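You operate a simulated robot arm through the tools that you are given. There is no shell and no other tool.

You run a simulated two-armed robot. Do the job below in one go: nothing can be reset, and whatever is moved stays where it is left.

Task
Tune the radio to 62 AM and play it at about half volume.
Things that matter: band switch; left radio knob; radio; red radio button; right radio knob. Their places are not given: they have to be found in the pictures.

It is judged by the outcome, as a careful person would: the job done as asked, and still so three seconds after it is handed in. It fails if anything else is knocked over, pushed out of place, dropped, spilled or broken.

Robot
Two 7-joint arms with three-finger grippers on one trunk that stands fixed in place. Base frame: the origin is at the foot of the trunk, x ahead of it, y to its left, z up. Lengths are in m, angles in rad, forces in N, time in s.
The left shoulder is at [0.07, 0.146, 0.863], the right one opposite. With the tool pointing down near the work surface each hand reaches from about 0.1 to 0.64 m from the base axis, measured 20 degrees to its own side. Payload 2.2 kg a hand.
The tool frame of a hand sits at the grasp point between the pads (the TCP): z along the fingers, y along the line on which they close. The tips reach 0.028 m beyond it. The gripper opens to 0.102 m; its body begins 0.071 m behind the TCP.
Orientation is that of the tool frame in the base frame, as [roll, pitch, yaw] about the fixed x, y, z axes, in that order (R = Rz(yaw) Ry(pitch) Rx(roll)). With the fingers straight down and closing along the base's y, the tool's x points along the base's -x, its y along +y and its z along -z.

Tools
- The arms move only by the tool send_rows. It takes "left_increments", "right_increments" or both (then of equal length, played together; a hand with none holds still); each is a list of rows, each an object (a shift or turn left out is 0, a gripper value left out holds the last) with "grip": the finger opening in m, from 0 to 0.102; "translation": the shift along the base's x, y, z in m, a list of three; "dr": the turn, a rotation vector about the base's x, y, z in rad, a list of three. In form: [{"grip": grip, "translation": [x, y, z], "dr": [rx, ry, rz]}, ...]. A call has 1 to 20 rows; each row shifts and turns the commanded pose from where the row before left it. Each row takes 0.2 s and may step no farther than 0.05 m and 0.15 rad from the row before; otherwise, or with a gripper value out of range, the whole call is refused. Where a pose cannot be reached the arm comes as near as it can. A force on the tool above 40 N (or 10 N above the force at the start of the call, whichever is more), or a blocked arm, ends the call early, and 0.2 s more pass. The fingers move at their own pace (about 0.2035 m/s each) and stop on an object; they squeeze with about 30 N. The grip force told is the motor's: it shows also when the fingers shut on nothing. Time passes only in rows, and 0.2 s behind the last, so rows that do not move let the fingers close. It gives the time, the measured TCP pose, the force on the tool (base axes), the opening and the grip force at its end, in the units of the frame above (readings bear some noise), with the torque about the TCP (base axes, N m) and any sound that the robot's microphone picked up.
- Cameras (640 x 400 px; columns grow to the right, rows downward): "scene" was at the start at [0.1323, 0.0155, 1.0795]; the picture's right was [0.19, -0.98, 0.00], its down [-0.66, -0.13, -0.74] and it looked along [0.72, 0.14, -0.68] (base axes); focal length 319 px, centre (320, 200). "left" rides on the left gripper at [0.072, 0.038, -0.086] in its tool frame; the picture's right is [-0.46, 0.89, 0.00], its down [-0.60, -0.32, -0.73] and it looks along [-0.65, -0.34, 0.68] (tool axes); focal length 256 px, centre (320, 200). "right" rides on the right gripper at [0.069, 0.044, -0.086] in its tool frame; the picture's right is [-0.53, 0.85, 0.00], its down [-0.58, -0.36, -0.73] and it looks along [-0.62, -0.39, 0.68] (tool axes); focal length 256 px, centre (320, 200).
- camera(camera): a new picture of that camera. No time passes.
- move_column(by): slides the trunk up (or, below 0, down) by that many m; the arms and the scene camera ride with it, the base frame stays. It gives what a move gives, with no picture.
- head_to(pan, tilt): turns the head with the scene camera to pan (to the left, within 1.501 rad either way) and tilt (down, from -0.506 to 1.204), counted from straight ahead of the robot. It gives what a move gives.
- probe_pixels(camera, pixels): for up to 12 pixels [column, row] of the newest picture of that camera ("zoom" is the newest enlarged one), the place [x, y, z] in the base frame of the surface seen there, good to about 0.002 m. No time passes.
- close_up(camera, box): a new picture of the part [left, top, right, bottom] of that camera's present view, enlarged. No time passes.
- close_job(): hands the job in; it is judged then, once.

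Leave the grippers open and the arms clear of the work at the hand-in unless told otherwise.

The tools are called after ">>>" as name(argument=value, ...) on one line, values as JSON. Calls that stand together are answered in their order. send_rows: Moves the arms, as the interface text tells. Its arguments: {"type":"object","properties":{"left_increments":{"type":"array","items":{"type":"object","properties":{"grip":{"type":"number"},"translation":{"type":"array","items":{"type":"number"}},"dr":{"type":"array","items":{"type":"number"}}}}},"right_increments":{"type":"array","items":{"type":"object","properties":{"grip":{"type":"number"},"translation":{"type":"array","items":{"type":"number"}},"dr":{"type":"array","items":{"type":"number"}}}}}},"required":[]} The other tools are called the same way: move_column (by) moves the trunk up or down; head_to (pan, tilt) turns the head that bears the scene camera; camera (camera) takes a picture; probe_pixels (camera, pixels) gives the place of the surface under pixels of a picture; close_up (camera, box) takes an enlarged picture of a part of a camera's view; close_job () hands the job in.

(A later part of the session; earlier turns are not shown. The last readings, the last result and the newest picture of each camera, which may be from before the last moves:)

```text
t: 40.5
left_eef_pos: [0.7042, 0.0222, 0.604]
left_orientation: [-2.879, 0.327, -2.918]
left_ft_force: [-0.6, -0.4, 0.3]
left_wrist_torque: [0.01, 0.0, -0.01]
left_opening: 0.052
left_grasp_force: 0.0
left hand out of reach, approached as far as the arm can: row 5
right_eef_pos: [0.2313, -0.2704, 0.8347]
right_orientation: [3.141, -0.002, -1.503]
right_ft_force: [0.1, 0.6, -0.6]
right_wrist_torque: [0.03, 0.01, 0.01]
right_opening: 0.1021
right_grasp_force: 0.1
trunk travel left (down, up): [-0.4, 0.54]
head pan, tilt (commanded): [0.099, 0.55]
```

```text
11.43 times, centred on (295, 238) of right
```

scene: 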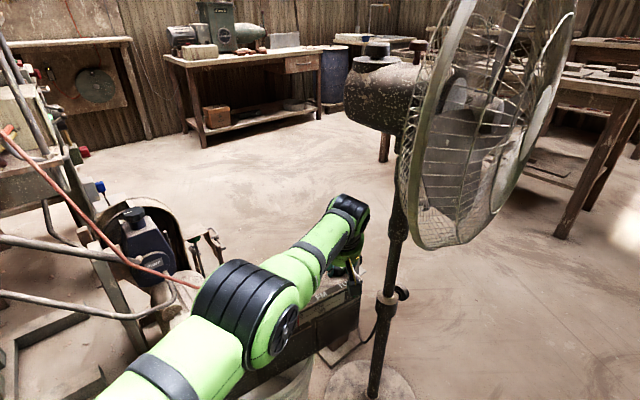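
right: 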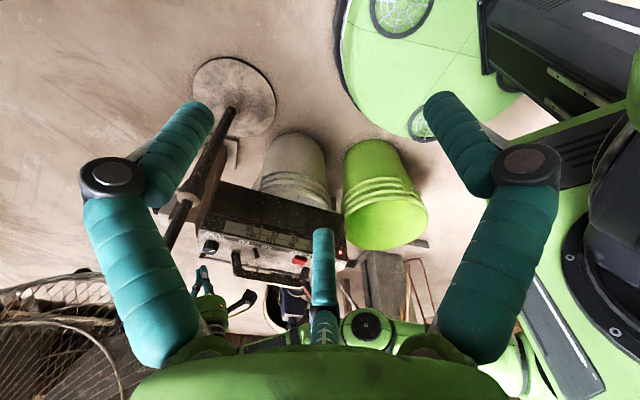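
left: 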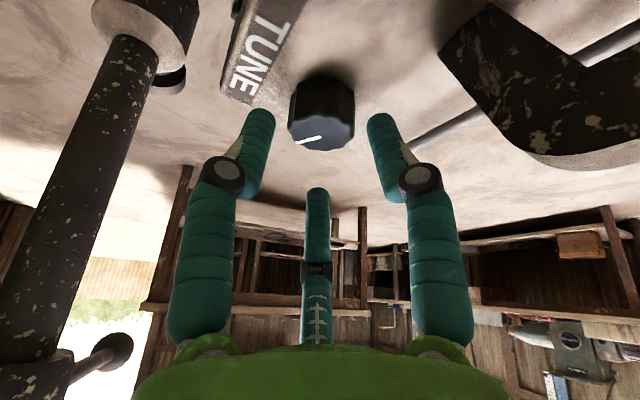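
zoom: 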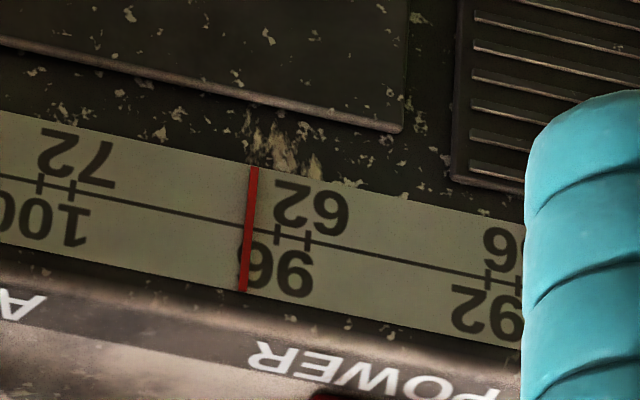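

The needle held. I measure the knob centre once more.

>>> probe_pixels(camera="zoom", pixels=[[295, 238], [290, 230]])

>>> close_up(camera="scene", box=[310, 240, 370, 290])

>>> probe_pixels(camera="zoom", pixels=[[260, 185], [266, 175], [310, 152], [310, 210], [312, 182], [335, 212], [275, 205], [340, 155], [350, 200]])

>>> probe_pixels(camera="left", pixels=[[291, 128], [352, 125], [322, 148], [320, 118], [305, 130], [342, 135]])

```text
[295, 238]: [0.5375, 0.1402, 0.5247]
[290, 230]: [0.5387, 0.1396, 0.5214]
```

```text
8.00 times, centred on (340, 265) of scene
```

zoom: 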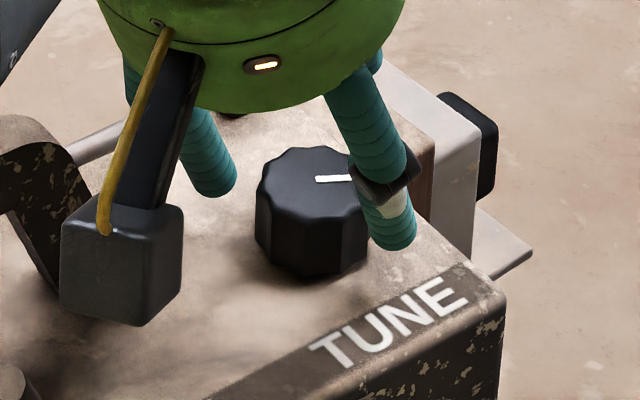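

```text
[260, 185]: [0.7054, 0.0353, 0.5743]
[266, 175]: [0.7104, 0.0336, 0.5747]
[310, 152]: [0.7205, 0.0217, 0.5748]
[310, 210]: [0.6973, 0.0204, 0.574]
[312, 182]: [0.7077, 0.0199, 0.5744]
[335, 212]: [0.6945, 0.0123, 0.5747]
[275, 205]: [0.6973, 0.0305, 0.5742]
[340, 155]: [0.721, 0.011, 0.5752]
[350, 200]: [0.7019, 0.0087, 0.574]
```

```text
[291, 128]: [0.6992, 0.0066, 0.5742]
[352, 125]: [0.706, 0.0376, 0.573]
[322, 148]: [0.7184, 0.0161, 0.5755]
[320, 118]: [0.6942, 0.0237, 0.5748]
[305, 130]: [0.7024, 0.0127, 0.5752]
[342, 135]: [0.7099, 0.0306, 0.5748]
```

Centre is about (0.706, 0.0205). I align and lower for the final fine turn.

>>> send_rows(left_increments=[{"translation": [-0.0022, 0.0008, -0.007]}, {"translation": [-0.0022, 0.0008, -0.006]}, {"translation": [0, 0, -0.005]}, {"translation": [0, 0, -0.002]}, {"grip": 0.042}, {"grip": 0.036}, {"grip": 0.03}, {"translation": [0, 0, 0]}])

>>> close_up(camera="right", box=[284, 230, 304, 246])

>>> camera(camera="left")

```text
t: 42.3
left_eef_pos: [0.7007, 0.0235, 0.5835]
left_orientation: [-2.878, 0.331, -2.917]
left_ft_force: [-0.5, 0.3, 3.1]
left_wrist_torque: [0.13, 0.1, 0.02]
left_opening: 0.0364
left_grasp_force: 29.6
left hand out of reach, approached as far as the arm can: row 1
right_eef_pos: [0.2315, -0.2708, 0.8342]
right_orientation: [3.142, 0.002, -1.502]
right_ft_force: [-0.4, -0.1, -0.1]
right_wrist_torque: [-0.04, 0.01, 0.03]
right_opening: 0.1018
right_grasp_force: 0.0
trunk travel left (down, up): [-0.4, 0.54]
head pan, tilt (commanded): [0.099, 0.55]
```

```text
16.00 times, centred on (294, 238) of right
```

zoom: 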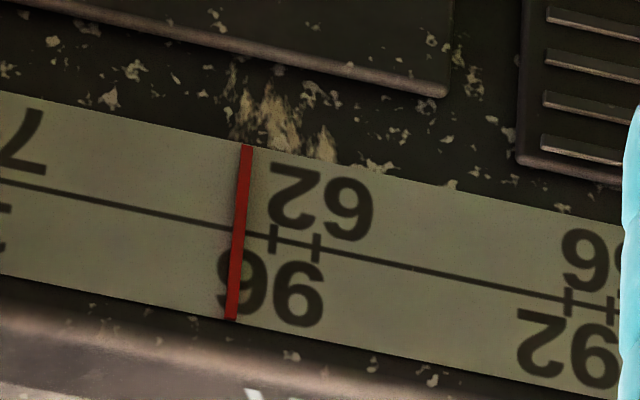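

```text
taken
```

left: 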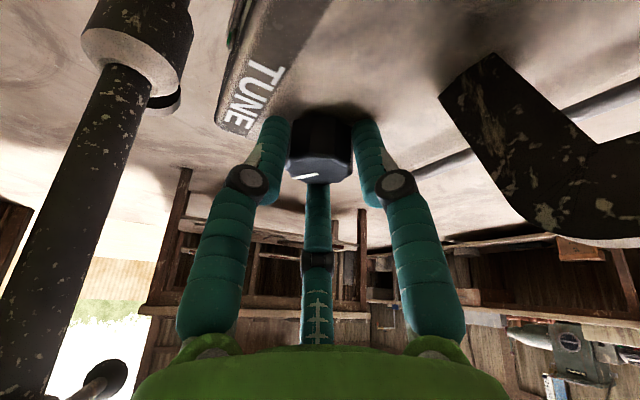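

Gripped. Needle at (238,230), target tick at (316,247). I turn 0.26 rad and check.

>>> send_rows(left_increments=[{"translation": [-0.0004, -0.0006, 0], "dr": [0, 0, 0.09]}, {"translation": [-0.0003, -0.0006, 0], "dr": [0, 0, 0.09]}, {"translation": [-0.0002, -0.0006, 0], "dr": [0, 0, 0.08]}])

>>> close_up(camera="right", box=[284, 230, 304, 246])

```text
t: 43.1
left_eef_pos: [0.7022, 0.0218, 0.5842]
left_orientation: [-2.881, 0.331, -2.653]
left_ft_force: [-2.7, -0.1, 6.4]
left_wrist_torque: [0.0, 0.63, 0.01]
left_opening: 0.0363
left_grasp_force: 30.0
right_eef_pos: [0.2309, -0.2705, 0.8351]
right_orientation: [-3.14, 0.001, -1.501]
right_ft_force: [0.1, 0.4, 0.6]
right_wrist_torque: [0.01, -0.03, 0.01]
right_opening: 0.1019
right_grasp_force: 0.1
trunk travel left (down, up): [-0.4, 0.54]
head pan, tilt (commanded): [0.099, 0.55]
```

```text
16.00 times, centred on (294, 238) of right
```

zoom: 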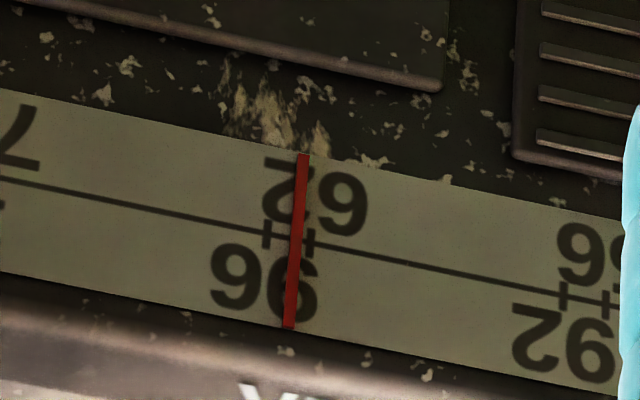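

Needle at (297,239), AM tick at (309,242): about 0.05 rad left.

>>> send_rows(left_increments=[{"translation": [-0.0002, -0.0003, 0], "dr": [0, 0, 0.05]}, {"translation": [0, 0, 0]}])

>>> close_up(camera="right", box=[284, 230, 304, 246])

>>> close_up(camera="right", box=[170, 190, 330, 300])

```text
t: 43.7
left_eef_pos: [0.7019, 0.0212, 0.5844]
left_orientation: [-2.879, 0.331, -2.603]
left_ft_force: [1.4, 0.0, 4.3]
left_wrist_torque: [-0.02, -0.18, -0.04]
left_opening: 0.0362
left_grasp_force: 29.8
right_eef_pos: [0.2303, -0.2712, 0.8338]
right_orientation: [3.14, -0.001, -1.501]
right_ft_force: [0.1, 0.1, -0.4]
right_wrist_torque: [0.01, 0.02, 0.01]
right_opening: 0.102
right_grasp_force: 0.1
trunk travel left (down, up): [-0.4, 0.54]
head pan, tilt (commanded): [0.099, 0.55]
```

```text
16.00 times, centred on (294, 238) of right
```

zoom: 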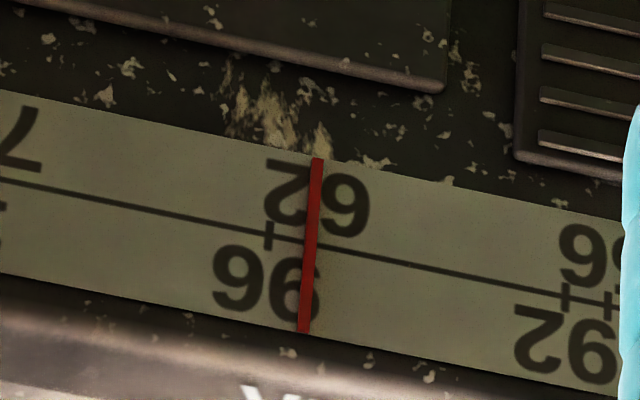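

```text
3.64 times, centred on (250, 245) of right
```

zoom: 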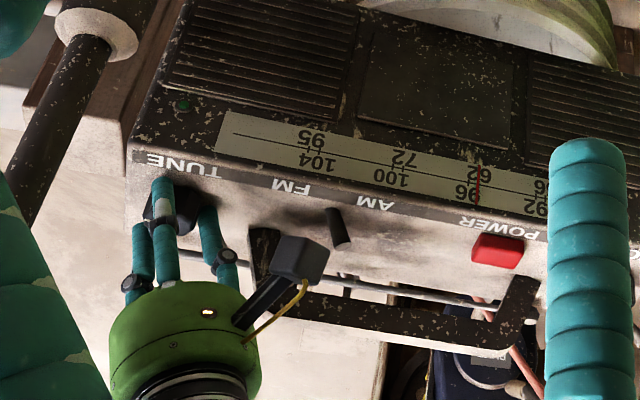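

The needle now sits exactly on the AM 62 tick. I release gently, lift to z≈0.645 and verify that the needle stays.

>>> send_rows(left_increments=[{"grip": 0.052}, {"translation": [0, 0, 0]}, {"translation": [-0.001, 0, 0.01]}, {"translation": [-0.002, 0, 0.015]}, {"translation": [-0.002, 0, 0.02]}, {"translation": [-0.005, 0, 0.015]}, {"translation": [0, 0, 0]}])

>>> close_up(camera="right", box=[284, 230, 304, 246])

>>> close_up(camera="right", box=[170, 190, 330, 300])

>>> camera(camera="scene")

```text
t: 45.3
left_eef_pos: [0.7055, 0.0165, 0.6429]
left_orientation: [-2.881, 0.328, -2.605]
left_ft_force: [0.4, -0.6, -0.4]
left_wrist_torque: [0.0, 0.02, -0.02]
left_opening: 0.0519
left_grasp_force: 0.0
left hand out of reach, approached as far as the arm can: row 3, 4, 5, 6
right_eef_pos: [0.2324, -0.2703, 0.8357]
right_orientation: [3.141, 0.0, -1.501]
right_ft_force: [0.0, -0.5, -0.4]
right_wrist_torque: [0.02, 0.03, 0.0]
right_opening: 0.1023
right_grasp_force: 0.0
trunk travel left (down, up): [-0.4, 0.54]
head pan, tilt (commanded): [0.099, 0.55]
```

```text
16.00 times, centred on (294, 238) of right
```

zoom: 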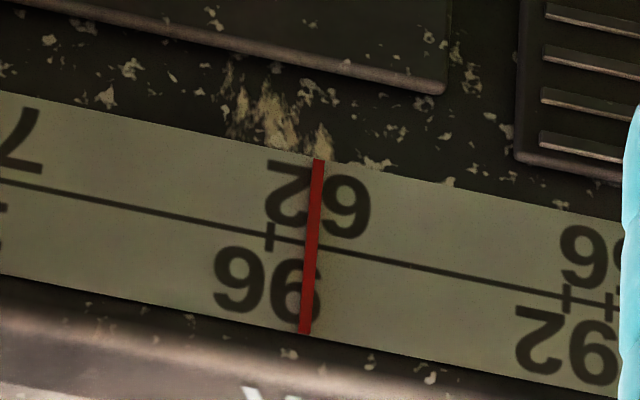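

```text
3.64 times, centred on (250, 245) of right
```

zoom: 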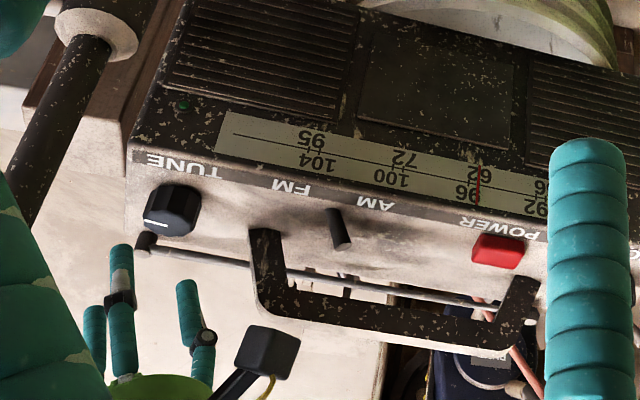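

```text
taken
```

scene: 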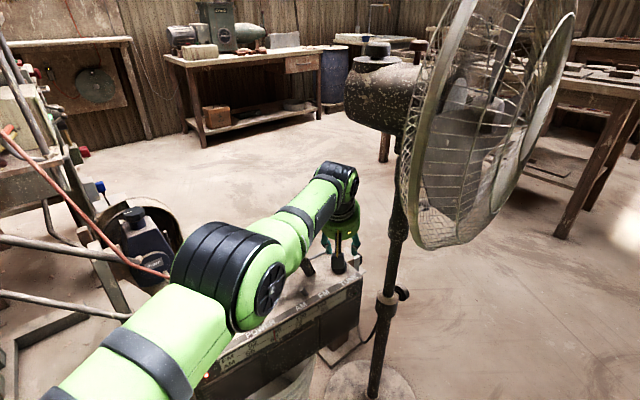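

The needle stays on 62 AM. Now I bring the hand back away from the fan and take the tilt out, closing the fingers a bit, moving toward the VOL side at a safe height.

>>> send_rows(left_increments=[{"translation": [-0.025, 0.012, 0.008]}, {"translation": [-0.03, 0.02, 0.008]}, {"translation": [-0.03, 0.03, 0.01], "dr": [0.0164, 0.104, 0]}, {"translation": [-0.03, 0.035, 0.01], "dr": [0.0164, 0.104, 0]}, {"translation": [-0.03, 0.035, 0.01], "dr": [0.0164, 0.104, 0]}, {"translation": [-0.025, 0.035, 0.01], "dr": [0.0164, 0.104, 0]}, {"translation": [0, 0, 0]}])

>>> camera(camera="scene")

>>> close_up(camera="right", box=[170, 190, 370, 300])

```text
t: 46.9
left_eef_pos: [0.6441, 0.1551, 0.7006]
left_orientation: [3.137, -0.003, -2.649]
left_ft_force: [0.1, -0.3, 0.0]
left_wrist_torque: [0.0, -0.02, 0.02]
left_opening: 0.0519
left_grasp_force: 0.0
left hand out of reach, approached as far as the arm can: row 1, 2, 3, 4, 5, 6
right_eef_pos: [0.2318, -0.2702, 0.834]
right_orientation: [3.14, 0.003, -1.501]
right_ft_force: [0.3, 0.3, 0.6]
right_wrist_torque: [-0.03, 0.0, 0.0]
right_opening: 0.1019
right_grasp_force: 0.0
trunk travel left (down, up): [-0.4, 0.54]
head pan, tilt (commanded): [0.099, 0.55]
```

```text
taken
```

scene: 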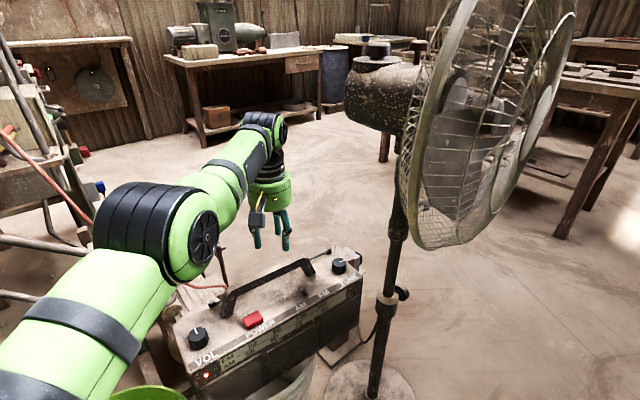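

```text
3.20 times, centred on (270, 245) of right
```

zoom: 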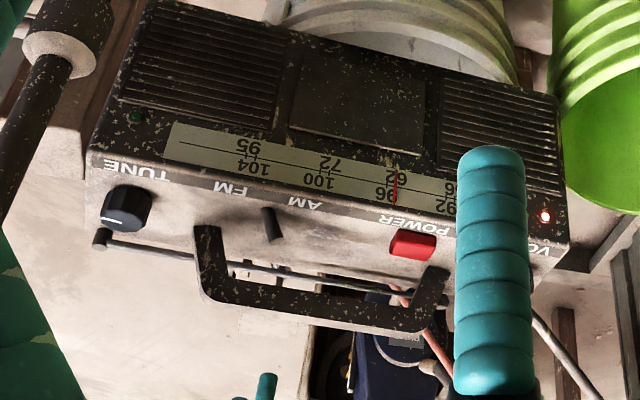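

The arm moved out along its reach limit rather than straight back, but it is clear of everything. I now pull straight back toward the VOL side.

>>> send_rows(left_increments=[{"translation": [-0.025, 0.01, 0]}, {"translation": [-0.025, 0.01, 0]}, {"translation": [-0.025, 0.01, 0]}, {"translation": [0, 0, 0]}])

>>> camera(camera="scene")

```text
t: 47.9
left_eef_pos: [0.6456, 0.1797, 0.7064]
left_orientation: [3.138, -0.003, -2.649]
left_ft_force: [-0.1, 0.2, 0.7]
left_wrist_torque: [-0.02, 0.01, 0.02]
left_opening: 0.0521
left_grasp_force: 0.1
left hand out of reach, approached as far as the arm can: row 1, 2, 3
right_eef_pos: [0.2329, -0.2698, 0.8345]
right_orientation: [-3.14, 0.001, -1.502]
right_ft_force: [0.3, 0.7, 0.3]
right_wrist_torque: [0.0, -0.01, -0.01]
right_opening: 0.1019
right_grasp_force: 0.1
trunk travel left (down, up): [-0.4, 0.54]
head pan, tilt (commanded): [0.099, 0.55]
```

```text
taken
```

scene: 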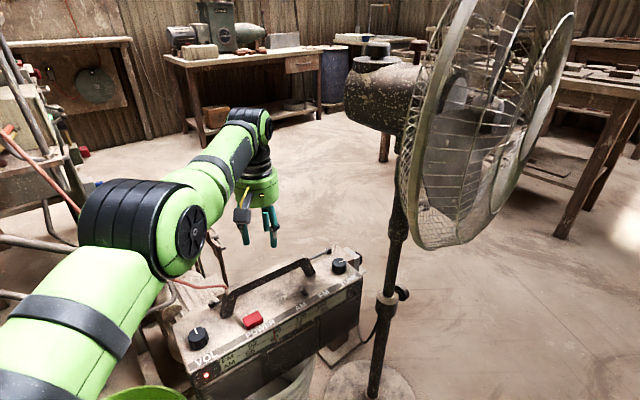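

The elbow seems fully straight and the solver doesn't pull it inward. I try a pull-back together with a tilt of the hand, to break out of that straight pose.

>>> send_rows(left_increments=[{"translation": [0, 0, 0], "dr": [0.008, -0.13, 0]}, {"translation": [-0.02, 0, 0], "dr": [0.008, -0.13, 0]}, {"translation": [-0.03, 0, 0]}, {"translation": [-0.03, 0, 0]}])

>>> camera(camera="scene")

```text
t: 48.9
left_eef_pos: [0.6991, 0.1695, 0.7193]
left_orientation: [-3.033, 0.233, -2.637]
left_ft_force: [0.2, 0.2, -0.6]
left_wrist_torque: [-0.01, -0.01, 0.02]
left_opening: 0.0522
left_grasp_force: 0.1
left hand out of reach, approached as far as the arm can: row 1, 2, 3, 4
right_eef_pos: [0.2314, -0.2706, 0.8349]
right_orientation: [-3.141, 0.0, -1.499]
right_ft_force: [-0.3, 0.4, -0.8]
right_wrist_torque: [0.05, 0.0, 0.01]
right_opening: 0.1019
right_grasp_force: 0.0
trunk travel left (down, up): [-0.4, 0.54]
head pan, tilt (commanded): [0.099, 0.55]
```

```text
taken
```

scene: 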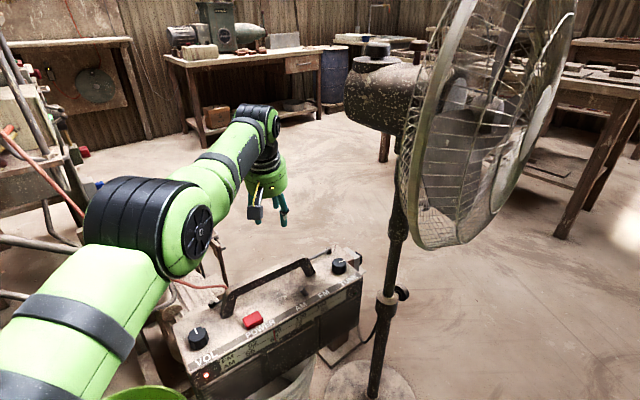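

The elbow stays straight. Its joint axis looks roughly horizontal, so a vertical move should make it bend. I'll raise the hand while pulling back (nothing is above there, and the fan motor is 0.15 m to the right).

>>> send_rows(left_increments=[{"translation": [-0.01, 0.005, 0.04]}, {"translation": [-0.02, 0.005, 0.04]}, {"translation": [-0.03, 0.005, 0.03]}, {"translation": [-0.03, 0, 0.02]}])

>>> camera(camera="scene")

```text
t: 49.9
left_eef_pos: [0.6638, 0.1814, 0.8689]
left_orientation: [-3.032, 0.236, -2.636]
left_ft_force: [-0.4, 0.2, 0.1]
left_wrist_torque: [-0.02, 0.02, -0.01]
left_opening: 0.0521
left_grasp_force: 0.1
left hand out of reach, approached as far as the arm can: row 1, 2, 3, 4
right_eef_pos: [0.2317, -0.2706, 0.8336]
right_orientation: [3.14, -0.001, -1.502]
right_ft_force: [0.3, -0.2, -0.5]
right_wrist_torque: [-0.03, -0.02, 0.02]
right_opening: 0.1019
right_grasp_force: 0.0
trunk travel left (down, up): [-0.4, 0.54]
head pan, tilt (commanded): [0.099, 0.55]
```

```text
taken
```

scene: 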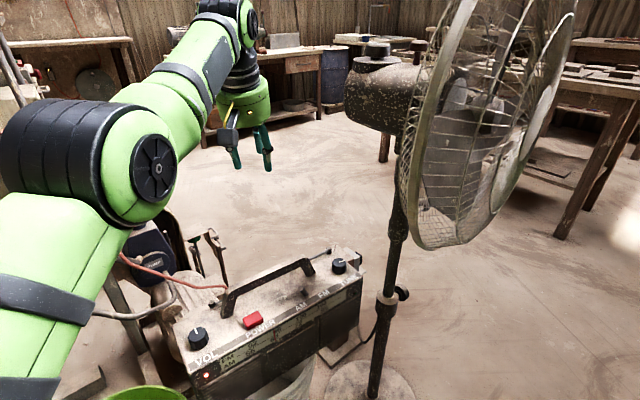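

Raising kept the elbow at its straight limit; earlier, descending moves freed it. So I go down while pulling back now (from z=0.87 toward 0.76, well above the radio).

>>> send_rows(left_increments=[{"translation": [-0.01, 0, -0.045]}, {"translation": [-0.02, 0, -0.04]}, {"translation": [-0.03, 0.005, -0.02]}, {"translation": [-0.03, 0.01, 0]}])

>>> camera(camera="scene")

```text
t: 50.9
left_eef_pos: [0.6868, 0.1854, 0.7933]
left_orientation: [-3.034, 0.234, -2.636]
left_ft_force: [-0.1, 0.2, -0.3]
left_wrist_torque: [-0.02, 0.01, 0.01]
left_opening: 0.0521
left_grasp_force: 0.1
left hand out of reach, approached as far as the arm can: row 1, 2, 3, 4
right_eef_pos: [0.2315, -0.2707, 0.8355]
right_orientation: [3.141, 0.0, -1.5]
right_ft_force: [-0.5, 0.7, -0.3]
right_wrist_torque: [0.01, 0.03, 0.01]
right_opening: 0.102
right_grasp_force: 0.2
trunk travel left (down, up): [-0.4, 0.54]
head pan, tilt (commanded): [0.099, 0.55]
```

```text
taken
```

scene: 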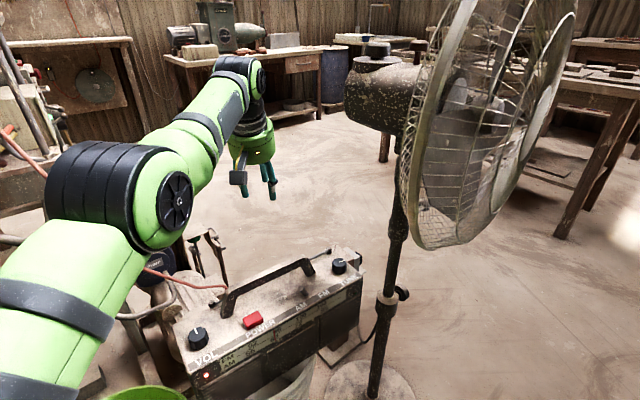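

It may be a wrist joint limit, since the hand yaw is still about 0.5 rad off its starting value and earlier "out of reach" notes cleared up when I turned it back. I rotate the hand back about the vertical (negative z) and take out the tilt.

>>> send_rows(left_increments=[{"dr": [0, 0, -0.13]}, {"dr": [0, 0, -0.13]}, {"dr": [0, 0, -0.13]}, {"dr": [0, 0, -0.13]}, {"translation": [-0.03, 0.005, 0]}, {"translation": [-0.03, 0.005, 0]}])

>>> camera(camera="scene")

```text
t: 52.3
left_eef_pos: [0.6784, 0.1973, 0.8088]
left_orientation: [-3.033, 0.235, 3.125]
left_ft_force: [0.5, -0.1, 0.2]
left_wrist_torque: [-0.04, -0.08, 0.0]
left_opening: 0.0518
left_grasp_force: 0.2
left hand out of reach, approached as far as the arm can: row 5, 6
right_eef_pos: [0.2316, -0.2695, 0.8353]
right_orientation: [3.141, -0.001, -1.5]
right_ft_force: [-0.1, -1.3, -0.2]
right_wrist_torque: [-0.02, -0.03, -0.02]
right_opening: 0.1022
right_grasp_force: 0.0
trunk travel left (down, up): [-0.4, 0.54]
head pan, tilt (commanded): [0.099, 0.55]
```

```text
taken
```

scene: 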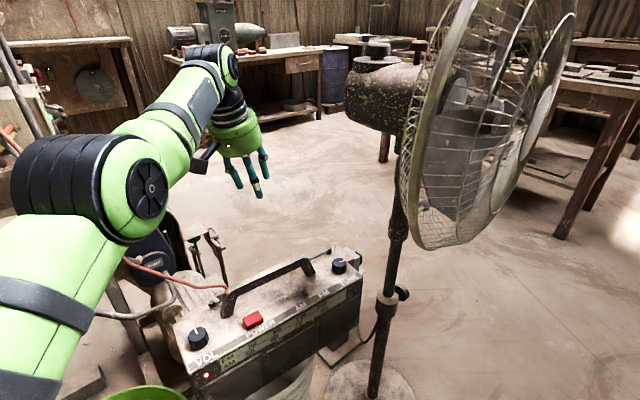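

Rotation works but pulling in still doesn't. I measure the elbow and wrist positions to understand the arm's shape.

>>> probe_pixels(camera="scene", pixels=[[150, 188], [95, 150], [60, 190], [120, 220], [232, 65], [210, 55], [195, 110], [50, 260], [30, 300], [170, 130], [20, 180], [235, 130]])

```text
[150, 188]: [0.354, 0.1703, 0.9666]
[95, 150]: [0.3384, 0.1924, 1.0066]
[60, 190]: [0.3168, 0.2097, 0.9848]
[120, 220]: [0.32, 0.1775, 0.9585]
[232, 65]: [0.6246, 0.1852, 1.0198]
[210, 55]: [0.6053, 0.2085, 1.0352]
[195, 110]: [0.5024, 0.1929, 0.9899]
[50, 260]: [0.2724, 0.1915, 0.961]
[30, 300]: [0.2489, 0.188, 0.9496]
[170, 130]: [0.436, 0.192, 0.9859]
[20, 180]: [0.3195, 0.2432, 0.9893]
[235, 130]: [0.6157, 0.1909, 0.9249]
```

The elbow is at about 16° of bend, close to singular, so big pull-back steps demand very fast joints. I'll try many small inward steps instead.

>>> send_rows(left_increments=[{"translation": [-0.003, 0, 0]}, {"translation": [-0.003, 0, 0]}, {"translation": [-0.003, 0, 0]}, {"translation": [-0.004, 0, 0]}, {"translation": [-0.004, 0, 0]}, {"translation": [-0.004, 0, 0]}])

```text
t: 53.7
left_eef_pos: [0.6793, 0.1972, 0.8091]
left_orientation: [-3.033, 0.234, 3.125]
left_ft_force: [0.1, -0.7, -0.7]
left_wrist_torque: [-0.02, -0.02, 0.01]
left_opening: 0.0521
left_grasp_force: 0.0
left hand out of reach, approached as far as the arm can: row 2, 3, 4, 5, 6
right_eef_pos: [0.2315, -0.2713, 0.8342]
right_orientation: [3.141, 0.0, -1.501]
right_ft_force: [0.0, 0.2, -0.6]
right_wrist_torque: [-0.01, 0.01, 0.01]
right_opening: 0.1019
right_grasp_force: 0.0
trunk travel left (down, up): [-0.4, 0.54]
head pan, tilt (commanded): [0.099, 0.55]
```

Still locked. I suspect the elbow has passed through straight to its small opposite range. To bring it back I first extend the arm fully outward, then move upward and inward so that it folds the original way.

>>> send_rows(left_increments=[{"translation": [0.02, 0, 0]}, {"translation": [0.02, 0, 0]}, {"translation": [0.02, 0, 0]}])

>>> camera(camera="scene")

>>> probe_pixels(camera="scene", pixels=[[150, 188], [95, 150], [60, 190], [232, 65], [210, 55], [170, 130], [20, 180]])

```text
t: 54.5
left_eef_pos: [0.6832, 0.197, 0.7983]
left_orientation: [-3.032, 0.234, 3.126]
left_ft_force: [0.1, 0.0, 0.0]
left_wrist_torque: [-0.01, 0.0, -0.04]
left_opening: 0.052
left_grasp_force: 0.1
left hand out of reach, approached as far as the arm can: row 1, 2, 3
right_eef_pos: [0.2313, -0.2703, 0.833]
right_orientation: [-3.14, 0.001, -1.5]
right_ft_force: [-0.5, 0.2, 0.0]
right_wrist_torque: [-0.03, 0.04, 0.02]
right_opening: 0.1017
right_grasp_force: 0.1
trunk travel left (down, up): [-0.4, 0.54]
head pan, tilt (commanded): [0.099, 0.55]
```

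```text
taken
```

scene: 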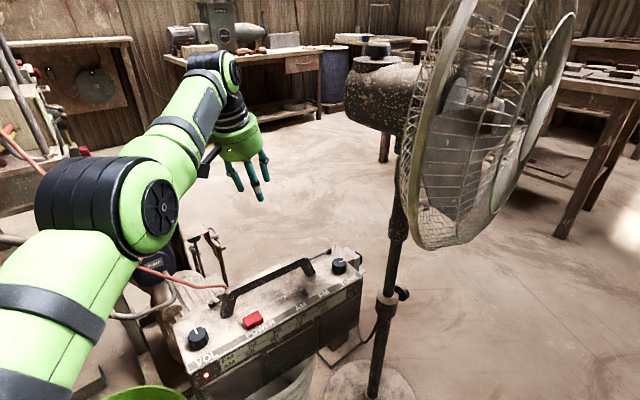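

```text
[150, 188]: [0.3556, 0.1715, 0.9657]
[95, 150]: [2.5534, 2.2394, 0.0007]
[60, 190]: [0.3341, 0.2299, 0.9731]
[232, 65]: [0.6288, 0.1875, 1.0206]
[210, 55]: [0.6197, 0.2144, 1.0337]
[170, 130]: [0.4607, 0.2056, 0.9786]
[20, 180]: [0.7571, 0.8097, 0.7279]
```

The arm is at full extension. Now upward with a strong inward component.

>>> send_rows(left_increments=[{"translation": [-0.03, 0, 0.04]}, {"translation": [-0.03, 0, 0.04]}, {"translation": [-0.04, 0, 0.02]}, {"translation": [-0.04, 0, 0]}])

>>> camera(camera="scene")

```text
t: 55.5
left_eef_pos: [0.6263, 0.1973, 0.9384]
left_orientation: [-3.032, 0.234, 3.127]
left_ft_force: [0.5, 0.2, -0.1]
left_wrist_torque: [0.02, 0.03, -0.04]
left_opening: 0.0523
left_grasp_force: 0.0
left hand out of reach, approached as far as the arm can: row 1, 2, 3, 4
right_eef_pos: [0.232, -0.2706, 0.8349]
right_orientation: [3.14, 0.001, -1.501]
right_ft_force: [-0.5, 0.8, 0.4]
right_wrist_torque: [-0.03, 0.0, -0.03]
right_opening: 0.1022
right_grasp_force: 0.1
trunk travel left (down, up): [-0.4, 0.54]
head pan, tilt (commanded): [0.099, 0.55]
```

```text
taken
```

scene: 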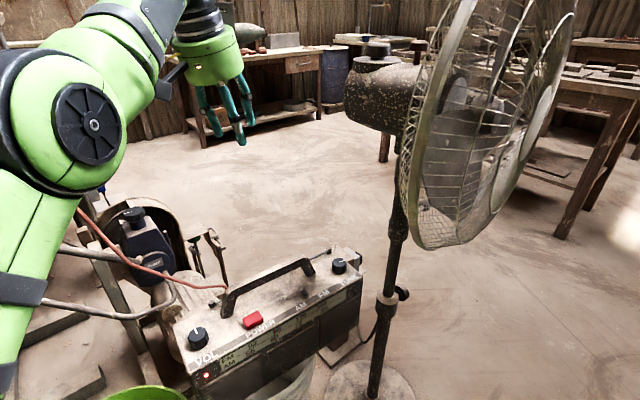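

I think I see it: with the arm straight, the elbow folds the right way only when the tool tilts outward (that freed it the first time), and un-tilting at full reach folded it the wrong way. So: push outward to straighten exactly, then tilt the fingers outward with TCP held, then pull in.

>>> send_rows(left_increments=[{"translation": [0.0264, 0.0038, 0.0137]}, {"translation": [0.0264, 0.0038, 0.0137]}, {"translation": [0.0264, 0.0038, 0.0137]}, {"dr": [0.0195, -0.1386, 0]}, {"dr": [0.0195, -0.1386, 0]}, {"translation": [-0.0176, -0.0025, -0.0091]}, {"translation": [-0.0176, -0.0025, -0.0091]}])

>>> camera(camera="scene")

```text
t: 57.1
left_eef_pos: [0.6766, 0.2006, 0.9665]
left_orientation: [-3.084, 0.512, 3.11]
left_ft_force: [0.6, -0.1, -0.3]
left_wrist_torque: [0.0, 0.0, -0.04]
left_opening: 0.052
left_grasp_force: 0.1
left hand out of reach, approached as far as the arm can: row 1, 2, 3, 4, 5, 6, 7
right_eef_pos: [0.2323, -0.2703, 0.8349]
right_orientation: [3.142, 0.0, -1.5]
right_ft_force: [0.0, 0.3, -0.7]
right_wrist_torque: [-0.02, 0.03, 0.01]
right_opening: 0.102
right_grasp_force: 0.1
trunk travel left (down, up): [-0.4, 0.54]
head pan, tilt (commanded): [0.099, 0.55]
```

```text
taken
```

scene: 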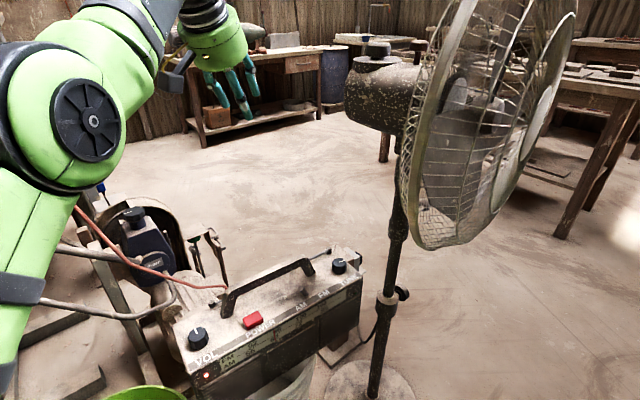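

Still locked. I'll look at the arm itself with the head turned to it to see how the elbow is actually bent.

>>> head_to(pan=0.4, tilt=0.15)

>>> camera(camera="scene")

```text
t: 58.0
left_eef_pos: [0.6762, 0.2005, 0.9665]
left_orientation: [-3.085, 0.509, 3.108]
left_ft_force: [0.2, -0.4, 0.6]
left_wrist_torque: [0.02, 0.0, 0.0]
left_opening: 0.0519
left_grasp_force: 0.2
right_eef_pos: [0.2317, -0.2712, 0.8337]
right_orientation: [3.141, 0.0, -1.501]
right_ft_force: [-0.2, -0.6, -0.3]
right_wrist_torque: [-0.01, -0.02, -0.01]
right_opening: 0.1021
right_grasp_force: 0.1
trunk travel left (down, up): [-0.4, 0.54]
head pan, tilt (commanded): [0.4, 0.15]
```

```text
taken
```

scene: 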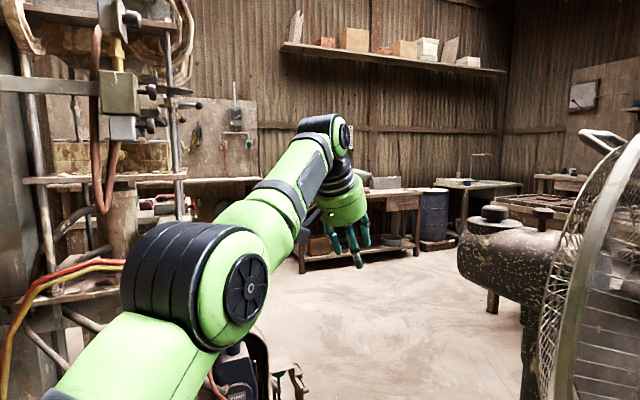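

>>> probe_pixels(camera="scene", pixels=[[248, 288], [170, 230], [135, 285], [215, 250], [346, 135], [315, 122], [300, 165], [265, 200], [130, 340], [90, 370], [250, 225], [180, 280]])

```text
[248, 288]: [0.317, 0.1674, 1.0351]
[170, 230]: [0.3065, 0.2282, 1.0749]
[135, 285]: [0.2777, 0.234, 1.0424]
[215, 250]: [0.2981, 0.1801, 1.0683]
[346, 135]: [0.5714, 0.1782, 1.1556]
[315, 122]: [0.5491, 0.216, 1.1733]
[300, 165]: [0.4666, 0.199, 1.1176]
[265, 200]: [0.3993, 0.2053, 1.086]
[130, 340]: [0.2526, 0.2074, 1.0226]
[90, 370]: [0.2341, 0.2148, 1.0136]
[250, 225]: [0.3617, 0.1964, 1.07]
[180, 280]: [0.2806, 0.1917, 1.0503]
```

The measurements confirm it: the elbow is bent about 15° the wrong way (its small opposite range). I push radially outward repeatedly to straighten it, then tilt outward while holding the wrist out, then pull in.

>>> send_rows(left_increments=[{"translation": [0.0423, 0.005, 0.0241]}, {"translation": [0.0423, 0.005, 0.0241]}, {"translation": [0.0423, 0.005, 0.0241]}, {"translation": [0.0423, 0.005, 0.0241]}, {"translation": [0.0423, 0.005, 0.0241]}, {"translation": [0.0423, 0.005, 0.0241]}])

>>> camera(camera="scene")

```text
t: 59.4
left_eef_pos: [0.6796, 0.2044, 0.9688]
left_orientation: [-3.084, 0.512, 3.107]
left_ft_force: [-0.1, 0.5, -0.3]
left_wrist_torque: [0.01, 0.0, 0.02]
left_opening: 0.0521
left_grasp_force: 0.0
left hand out of reach, approached as far as the arm can: row 1, 2, 3, 4, 5, 6
right_eef_pos: [0.2323, -0.2699, 0.8354]
right_orientation: [3.141, -0.001, -1.5]
right_ft_force: [0.2, 0.3, 0.1]
right_wrist_torque: [-0.04, 0.0, 0.01]
right_opening: 0.1021
right_grasp_force: 0.1
trunk travel left (down, up): [-0.4, 0.54]
head pan, tilt (commanded): [0.4, 0.15]
```

```text
taken
```

scene: 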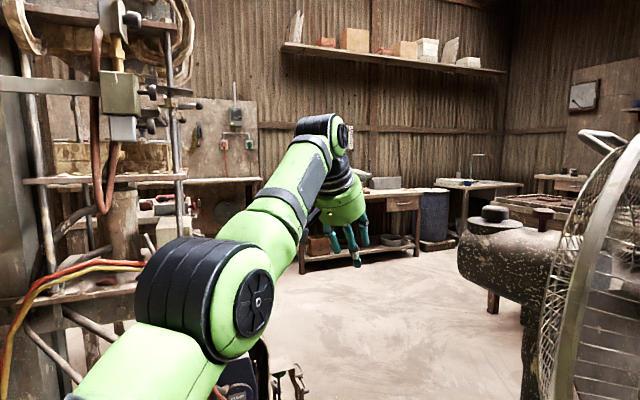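

The elbow dropped (disc from (248,288) to (255,302)), so it is straighter now. Next I tilt outward with the wrist held at full reach.

>>> send_rows(left_increments=[{"translation": [0.034, 0.001, 0.019], "dr": [0.0149, -0.148, 0]}, {"translation": [0.0316, 0.001, 0.0227], "dr": [0.0149, -0.148, 0]}, {"translation": [0.0, 0.0, 0.0], "dr": [0.0149, -0.148, 0]}, {"translation": [-0.01, -0.001, -0.006]}, {"translation": [-0.01, -0.001, -0.006]}])

>>> camera(camera="scene")

```text
t: 60.6
left_eef_pos: [0.7085, 0.2037, 0.9887]
left_orientation: [3.102, 0.952, 3.041]
left_ft_force: [-1.0, 0.5, -0.6]
left_wrist_torque: [0.0, 0.01, 0.01]
left_opening: 0.052
left_grasp_force: 0.0
left hand out of reach, approached as far as the arm can: row 1, 2
right_eef_pos: [0.2317, -0.2707, 0.8342]
right_orientation: [3.14, -0.001, -1.501]
right_ft_force: [0.0, 0.3, 0.1]
right_wrist_torque: [-0.04, 0.0, 0.01]
right_opening: 0.1019
right_grasp_force: 0.0
trunk travel left (down, up): [-0.4, 0.54]
head pan, tilt (commanded): [0.4, 0.15]
```

```text
taken
```

scene: 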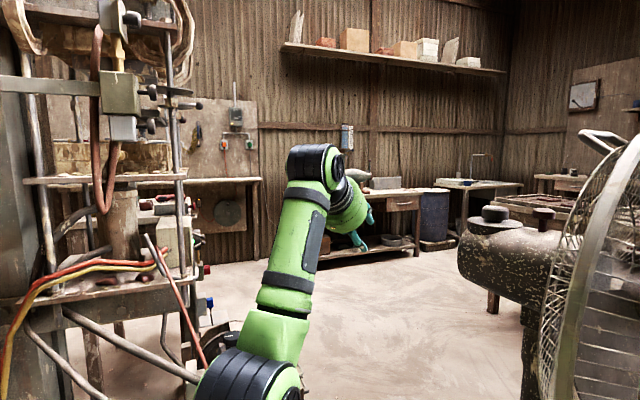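

The elbow has now folded the right way and all rows were reached. I pull the hand further in, with plenty of bend, before un-tilting.

>>> send_rows(left_increments=[{"translation": [-0.025, 0.005, -0.005]}, {"translation": [-0.03, 0.005, -0.005]}, {"translation": [-0.03, 0.01, -0.01]}, {"translation": [-0.03, 0.01, -0.01]}])

>>> head_to(pan=0.35, tilt=0.6)

>>> camera(camera="scene")

```text
t: 61.6
left_eef_pos: [0.5939, 0.2334, 0.9585]
left_orientation: [3.101, 0.951, 3.041]
left_ft_force: [0.3, 0.3, 0.4]
left_wrist_torque: [0.02, -0.02, 0.04]
left_opening: 0.0521
left_grasp_force: 0.0
right_eef_pos: [0.2321, -0.2708, 0.8352]
right_orientation: [3.141, -0.001, -1.502]
right_ft_force: [-0.7, -0.9, 0.2]
right_wrist_torque: [-0.01, -0.03, -0.01]
right_opening: 0.1019
right_grasp_force: 0.0
trunk travel left (down, up): [-0.4, 0.54]
head pan, tilt (commanded): [0.4, 0.15]
```

```text
t: 62.5
left_eef_pos: [0.5961, 0.2331, 0.9594]
left_orientation: [3.102, 0.952, 3.041]
left_ft_force: [-0.3, -0.3, 0.3]
left_wrist_torque: [-0.01, 0.03, 0.0]
left_opening: 0.0519
left_grasp_force: 0.0
right_eef_pos: [0.2311, -0.27, 0.8344]
right_orientation: [-3.14, 0.0, -1.501]
right_ft_force: [0.9, -0.1, 0.1]
right_wrist_torque: [0.01, 0.0, 0.01]
right_opening: 0.102
right_grasp_force: 0.0
trunk travel left (down, up): [-0.4, 0.54]
head pan, tilt (commanded): [0.351, 0.6]
```

```text
taken
```

scene: 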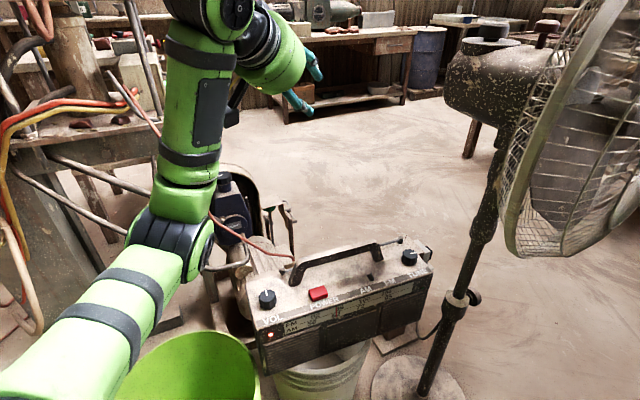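

The arm is free again with a well-bent elbow. I also have a clear view of the radio now, so I zoom on it and measure the elbow height.

>>> close_up(camera="scene", box=[240, 230, 440, 375])

>>> close_up(camera="scene", box=[245, 275, 305, 325])

>>> probe_pixels(camera="scene", pixels=[[175, 240], [150, 240], [200, 240], [190, 200], [140, 290], [90, 340], [205, 20], [190, 350], [250, 385], [140, 370]])

```text
2.76 times, centred on (340, 302) of scene
```

zoom: 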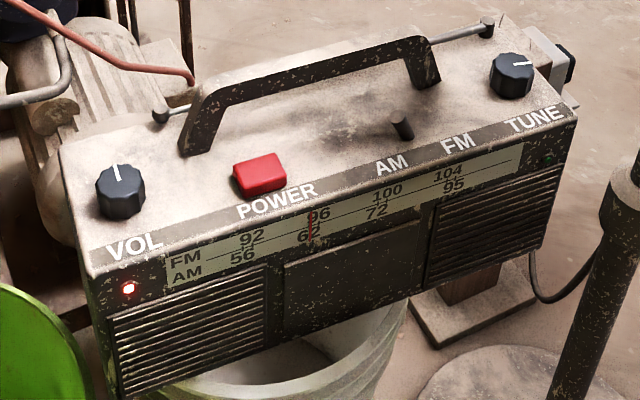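

```text
8.00 times, centred on (275, 300) of scene
```

zoom: 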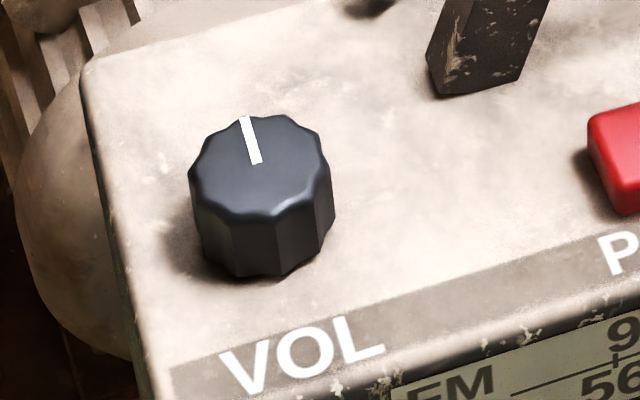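

```text
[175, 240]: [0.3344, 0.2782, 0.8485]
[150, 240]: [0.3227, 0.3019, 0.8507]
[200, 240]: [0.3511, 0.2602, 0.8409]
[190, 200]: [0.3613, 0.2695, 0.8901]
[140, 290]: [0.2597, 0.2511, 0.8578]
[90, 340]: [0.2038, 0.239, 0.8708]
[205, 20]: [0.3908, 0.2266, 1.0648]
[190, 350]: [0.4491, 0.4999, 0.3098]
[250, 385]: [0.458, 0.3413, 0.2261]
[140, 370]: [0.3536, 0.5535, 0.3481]
```

Now I measure the VOL knob's centre and pointer from this close-up.

>>> probe_pixels(camera="zoom", pixels=[[245, 120], [258, 162], [192, 170], [330, 165], [265, 112], [262, 212], [260, 164], [300, 125], [205, 205], [310, 205], [210, 130]])

```text
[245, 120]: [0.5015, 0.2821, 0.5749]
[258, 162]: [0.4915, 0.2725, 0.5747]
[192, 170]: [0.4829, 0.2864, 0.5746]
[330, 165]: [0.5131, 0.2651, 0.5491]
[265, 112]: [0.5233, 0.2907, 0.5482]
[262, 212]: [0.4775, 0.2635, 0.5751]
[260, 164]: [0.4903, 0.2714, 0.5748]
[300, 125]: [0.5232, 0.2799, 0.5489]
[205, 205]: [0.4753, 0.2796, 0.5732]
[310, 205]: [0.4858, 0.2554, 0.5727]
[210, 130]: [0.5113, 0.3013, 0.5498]
```

The VOL pointer faces straight back (12 o'clock). The TUNE knob's travel maths suggests 12 o'clock is the bottom end of these knobs, so the volume is probably at zero, which also explains the silence. VOL centre ≈ (0.4897, 0.2714), radius ≈0.016. I bring the hand upright above it at z≈0.75.

>>> send_rows(left_increments=[{"translation": [-0.0151, 0.0054, -0.0299], "dr": [0.0071, 0.1358, 0]}, {"translation": [-0.0151, 0.0054, -0.0299], "dr": [0.0071, 0.1358, 0]}, {"translation": [-0.0151, 0.0054, -0.0299], "dr": [0.0071, 0.1358, 0]}, {"translation": [-0.0151, 0.0054, -0.0299], "dr": [0.0071, 0.1358, 0]}, {"translation": [-0.0151, 0.0054, -0.0299], "dr": [0.0071, 0.1358, 0]}, {"translation": [-0.0151, 0.0054, -0.0299], "dr": [0.0071, 0.1358, 0]}, {"translation": [-0.0151, 0.0054, -0.0299], "dr": [0.0071, 0.1358, 0], "grip": 0.055}, {"translation": [0, 0, 0]}])

>>> camera(camera="scene")

>>> camera(camera="left")

```text
t: 64.3
left_eef_pos: [0.4883, 0.2727, 0.7479]
left_orientation: [3.141, -0.002, 3.061]
left_ft_force: [0.4, -0.6, 0.3]
left_wrist_torque: [0.01, 0.04, 0.03]
left_opening: 0.0549
left_grasp_force: 0.0
right_eef_pos: [0.2319, -0.2712, 0.8339]
right_orientation: [3.141, 0.001, -1.5]
right_ft_force: [0.6, 0.3, 0.4]
right_wrist_torque: [0.0, 0.01, 0.0]
right_opening: 0.1019
right_grasp_force: 0.1
trunk travel left (down, up): [-0.4, 0.54]
head pan, tilt (commanded): [0.351, 0.6]
```

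```text
taken
```

scene: 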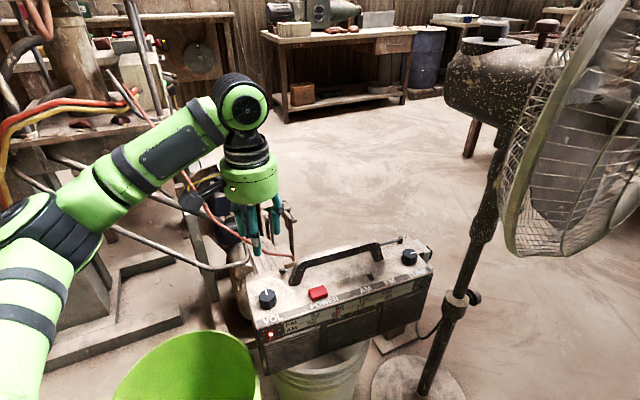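

```text
taken
```

left: 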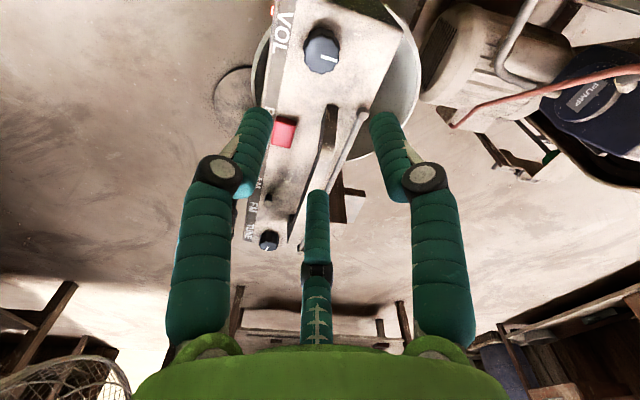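

Upright and centred above VOL. I pre-turn the hand +0.84 rad so there's a long clockwise stroke available, and descend to z≈0.62.

>>> send_rows(left_increments=[{"dr": [0, 0, 0.14]}, {"dr": [0, 0, 0.14]}, {"dr": [0, 0, 0.14]}, {"dr": [0, 0, 0.14]}, {"dr": [0, 0, 0.14]}, {"dr": [0, 0, 0.14]}, {"translation": [0.0007, -0.0006, -0.045]}, {"translation": [0.0007, -0.0007, -0.045]}, {"translation": [0, 0, -0.035]}, {"translation": [0, 0, 0]}])

>>> camera(camera="left")

>>> close_up(camera="scene", box=[230, 240, 330, 330])

```text
t: 66.5
left_eef_pos: [0.4905, 0.2697, 0.6253]
left_orientation: [3.141, 0.001, -2.382]
left_ft_force: [-0.2, 0.4, 0.0]
left_wrist_torque: [0.02, -0.01, 0.02]
left_opening: 0.0549
left_grasp_force: 0.1
right_eef_pos: [0.2313, -0.2697, 0.8345]
right_orientation: [3.141, 0.0, -1.5]
right_ft_force: [-0.6, -0.5, -0.4]
right_wrist_torque: [-0.02, 0.0, -0.01]
right_opening: 0.1019
right_grasp_force: 0.0
trunk travel left (down, up): [-0.4, 0.54]
head pan, tilt (commanded): [0.351, 0.6]
```

```text
taken
```

left: 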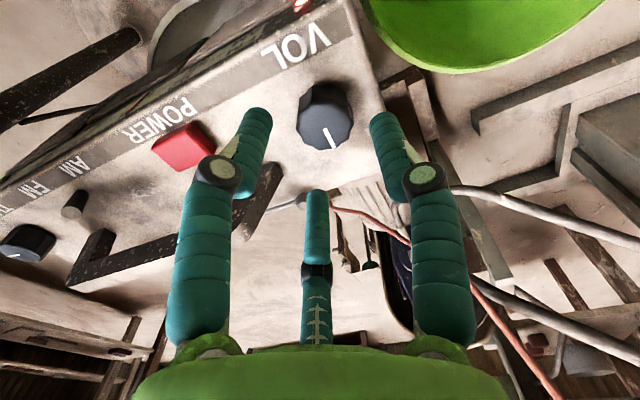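

```text
4.44 times, centred on (280, 285) of scene
```

zoom: 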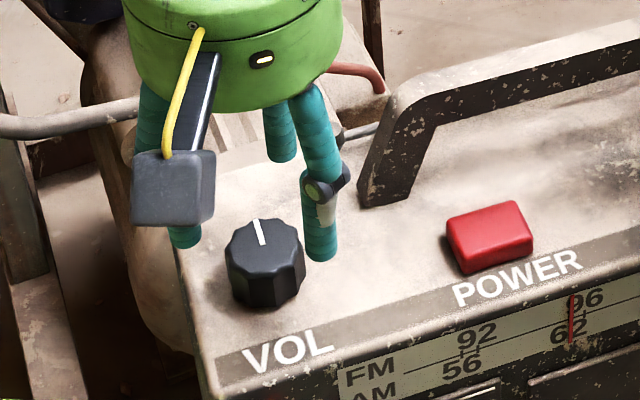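

I cross-check the VOL knob's centre with the left camera.

>>> probe_pixels(camera="left", pixels=[[300, 128], [350, 122], [322, 150], [325, 122], [332, 146], [310, 145], [343, 142], [322, 110], [258, 112], [385, 118], [317, 193]])

>>> probe_pixels(camera="zoom", pixels=[[228, 255], [300, 250], [258, 222], [262, 275], [263, 245], [255, 222], [263, 242], [320, 255], [185, 240]])

```text
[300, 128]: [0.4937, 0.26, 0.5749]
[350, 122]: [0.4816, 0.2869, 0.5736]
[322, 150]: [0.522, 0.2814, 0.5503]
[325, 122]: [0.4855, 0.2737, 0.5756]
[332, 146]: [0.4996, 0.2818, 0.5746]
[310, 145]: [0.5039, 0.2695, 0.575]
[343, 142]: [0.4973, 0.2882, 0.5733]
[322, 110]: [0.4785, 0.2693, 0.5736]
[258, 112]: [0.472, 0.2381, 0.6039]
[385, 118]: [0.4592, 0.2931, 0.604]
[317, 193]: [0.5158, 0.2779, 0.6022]
```

```text
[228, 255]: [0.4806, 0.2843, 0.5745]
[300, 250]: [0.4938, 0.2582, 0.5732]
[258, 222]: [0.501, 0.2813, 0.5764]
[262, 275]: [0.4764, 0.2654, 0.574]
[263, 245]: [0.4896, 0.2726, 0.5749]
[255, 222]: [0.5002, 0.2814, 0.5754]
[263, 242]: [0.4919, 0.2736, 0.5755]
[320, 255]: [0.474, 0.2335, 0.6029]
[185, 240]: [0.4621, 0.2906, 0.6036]
```

Centre ≈ (0.490, 0.2725). I shift 2.5 mm in y, descend to z≈0.58 around the knob, and check force.

>>> send_rows(left_increments=[{"translation": [-0.0005, 0.0025, -0.015]}, {"translation": [0, 0, -0.015]}, {"translation": [0, 0, -0.01]}, {"translation": [0, 0, -0.004]}, {"translation": [0, 0, 0]}])

>>> camera(camera="left")

>>> close_up(camera="scene", box=[230, 240, 330, 330])

```text
t: 67.7
left_eef_pos: [0.4902, 0.2728, 0.5798]
left_orientation: [3.141, 0.0, -2.382]
left_ft_force: [0.2, 0.5, 0.2]
left_wrist_torque: [0.01, -0.01, -0.01]
left_opening: 0.0546
left_grasp_force: 0.1
right_eef_pos: [0.2326, -0.2703, 0.8345]
right_orientation: [3.141, 0.002, -1.501]
right_ft_force: [0.0, 0.3, -0.8]
right_wrist_torque: [0.04, -0.05, 0.04]
right_opening: 0.1018
right_grasp_force: 0.0
trunk travel left (down, up): [-0.4, 0.54]
head pan, tilt (commanded): [0.351, 0.6]
```

```text
taken
```

left: 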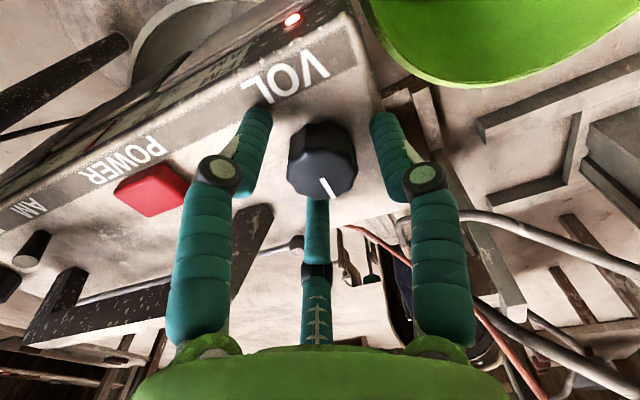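

```text
4.44 times, centred on (280, 285) of scene
```

zoom: 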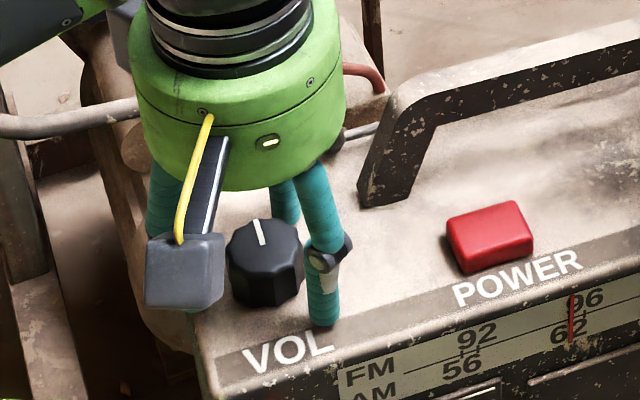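

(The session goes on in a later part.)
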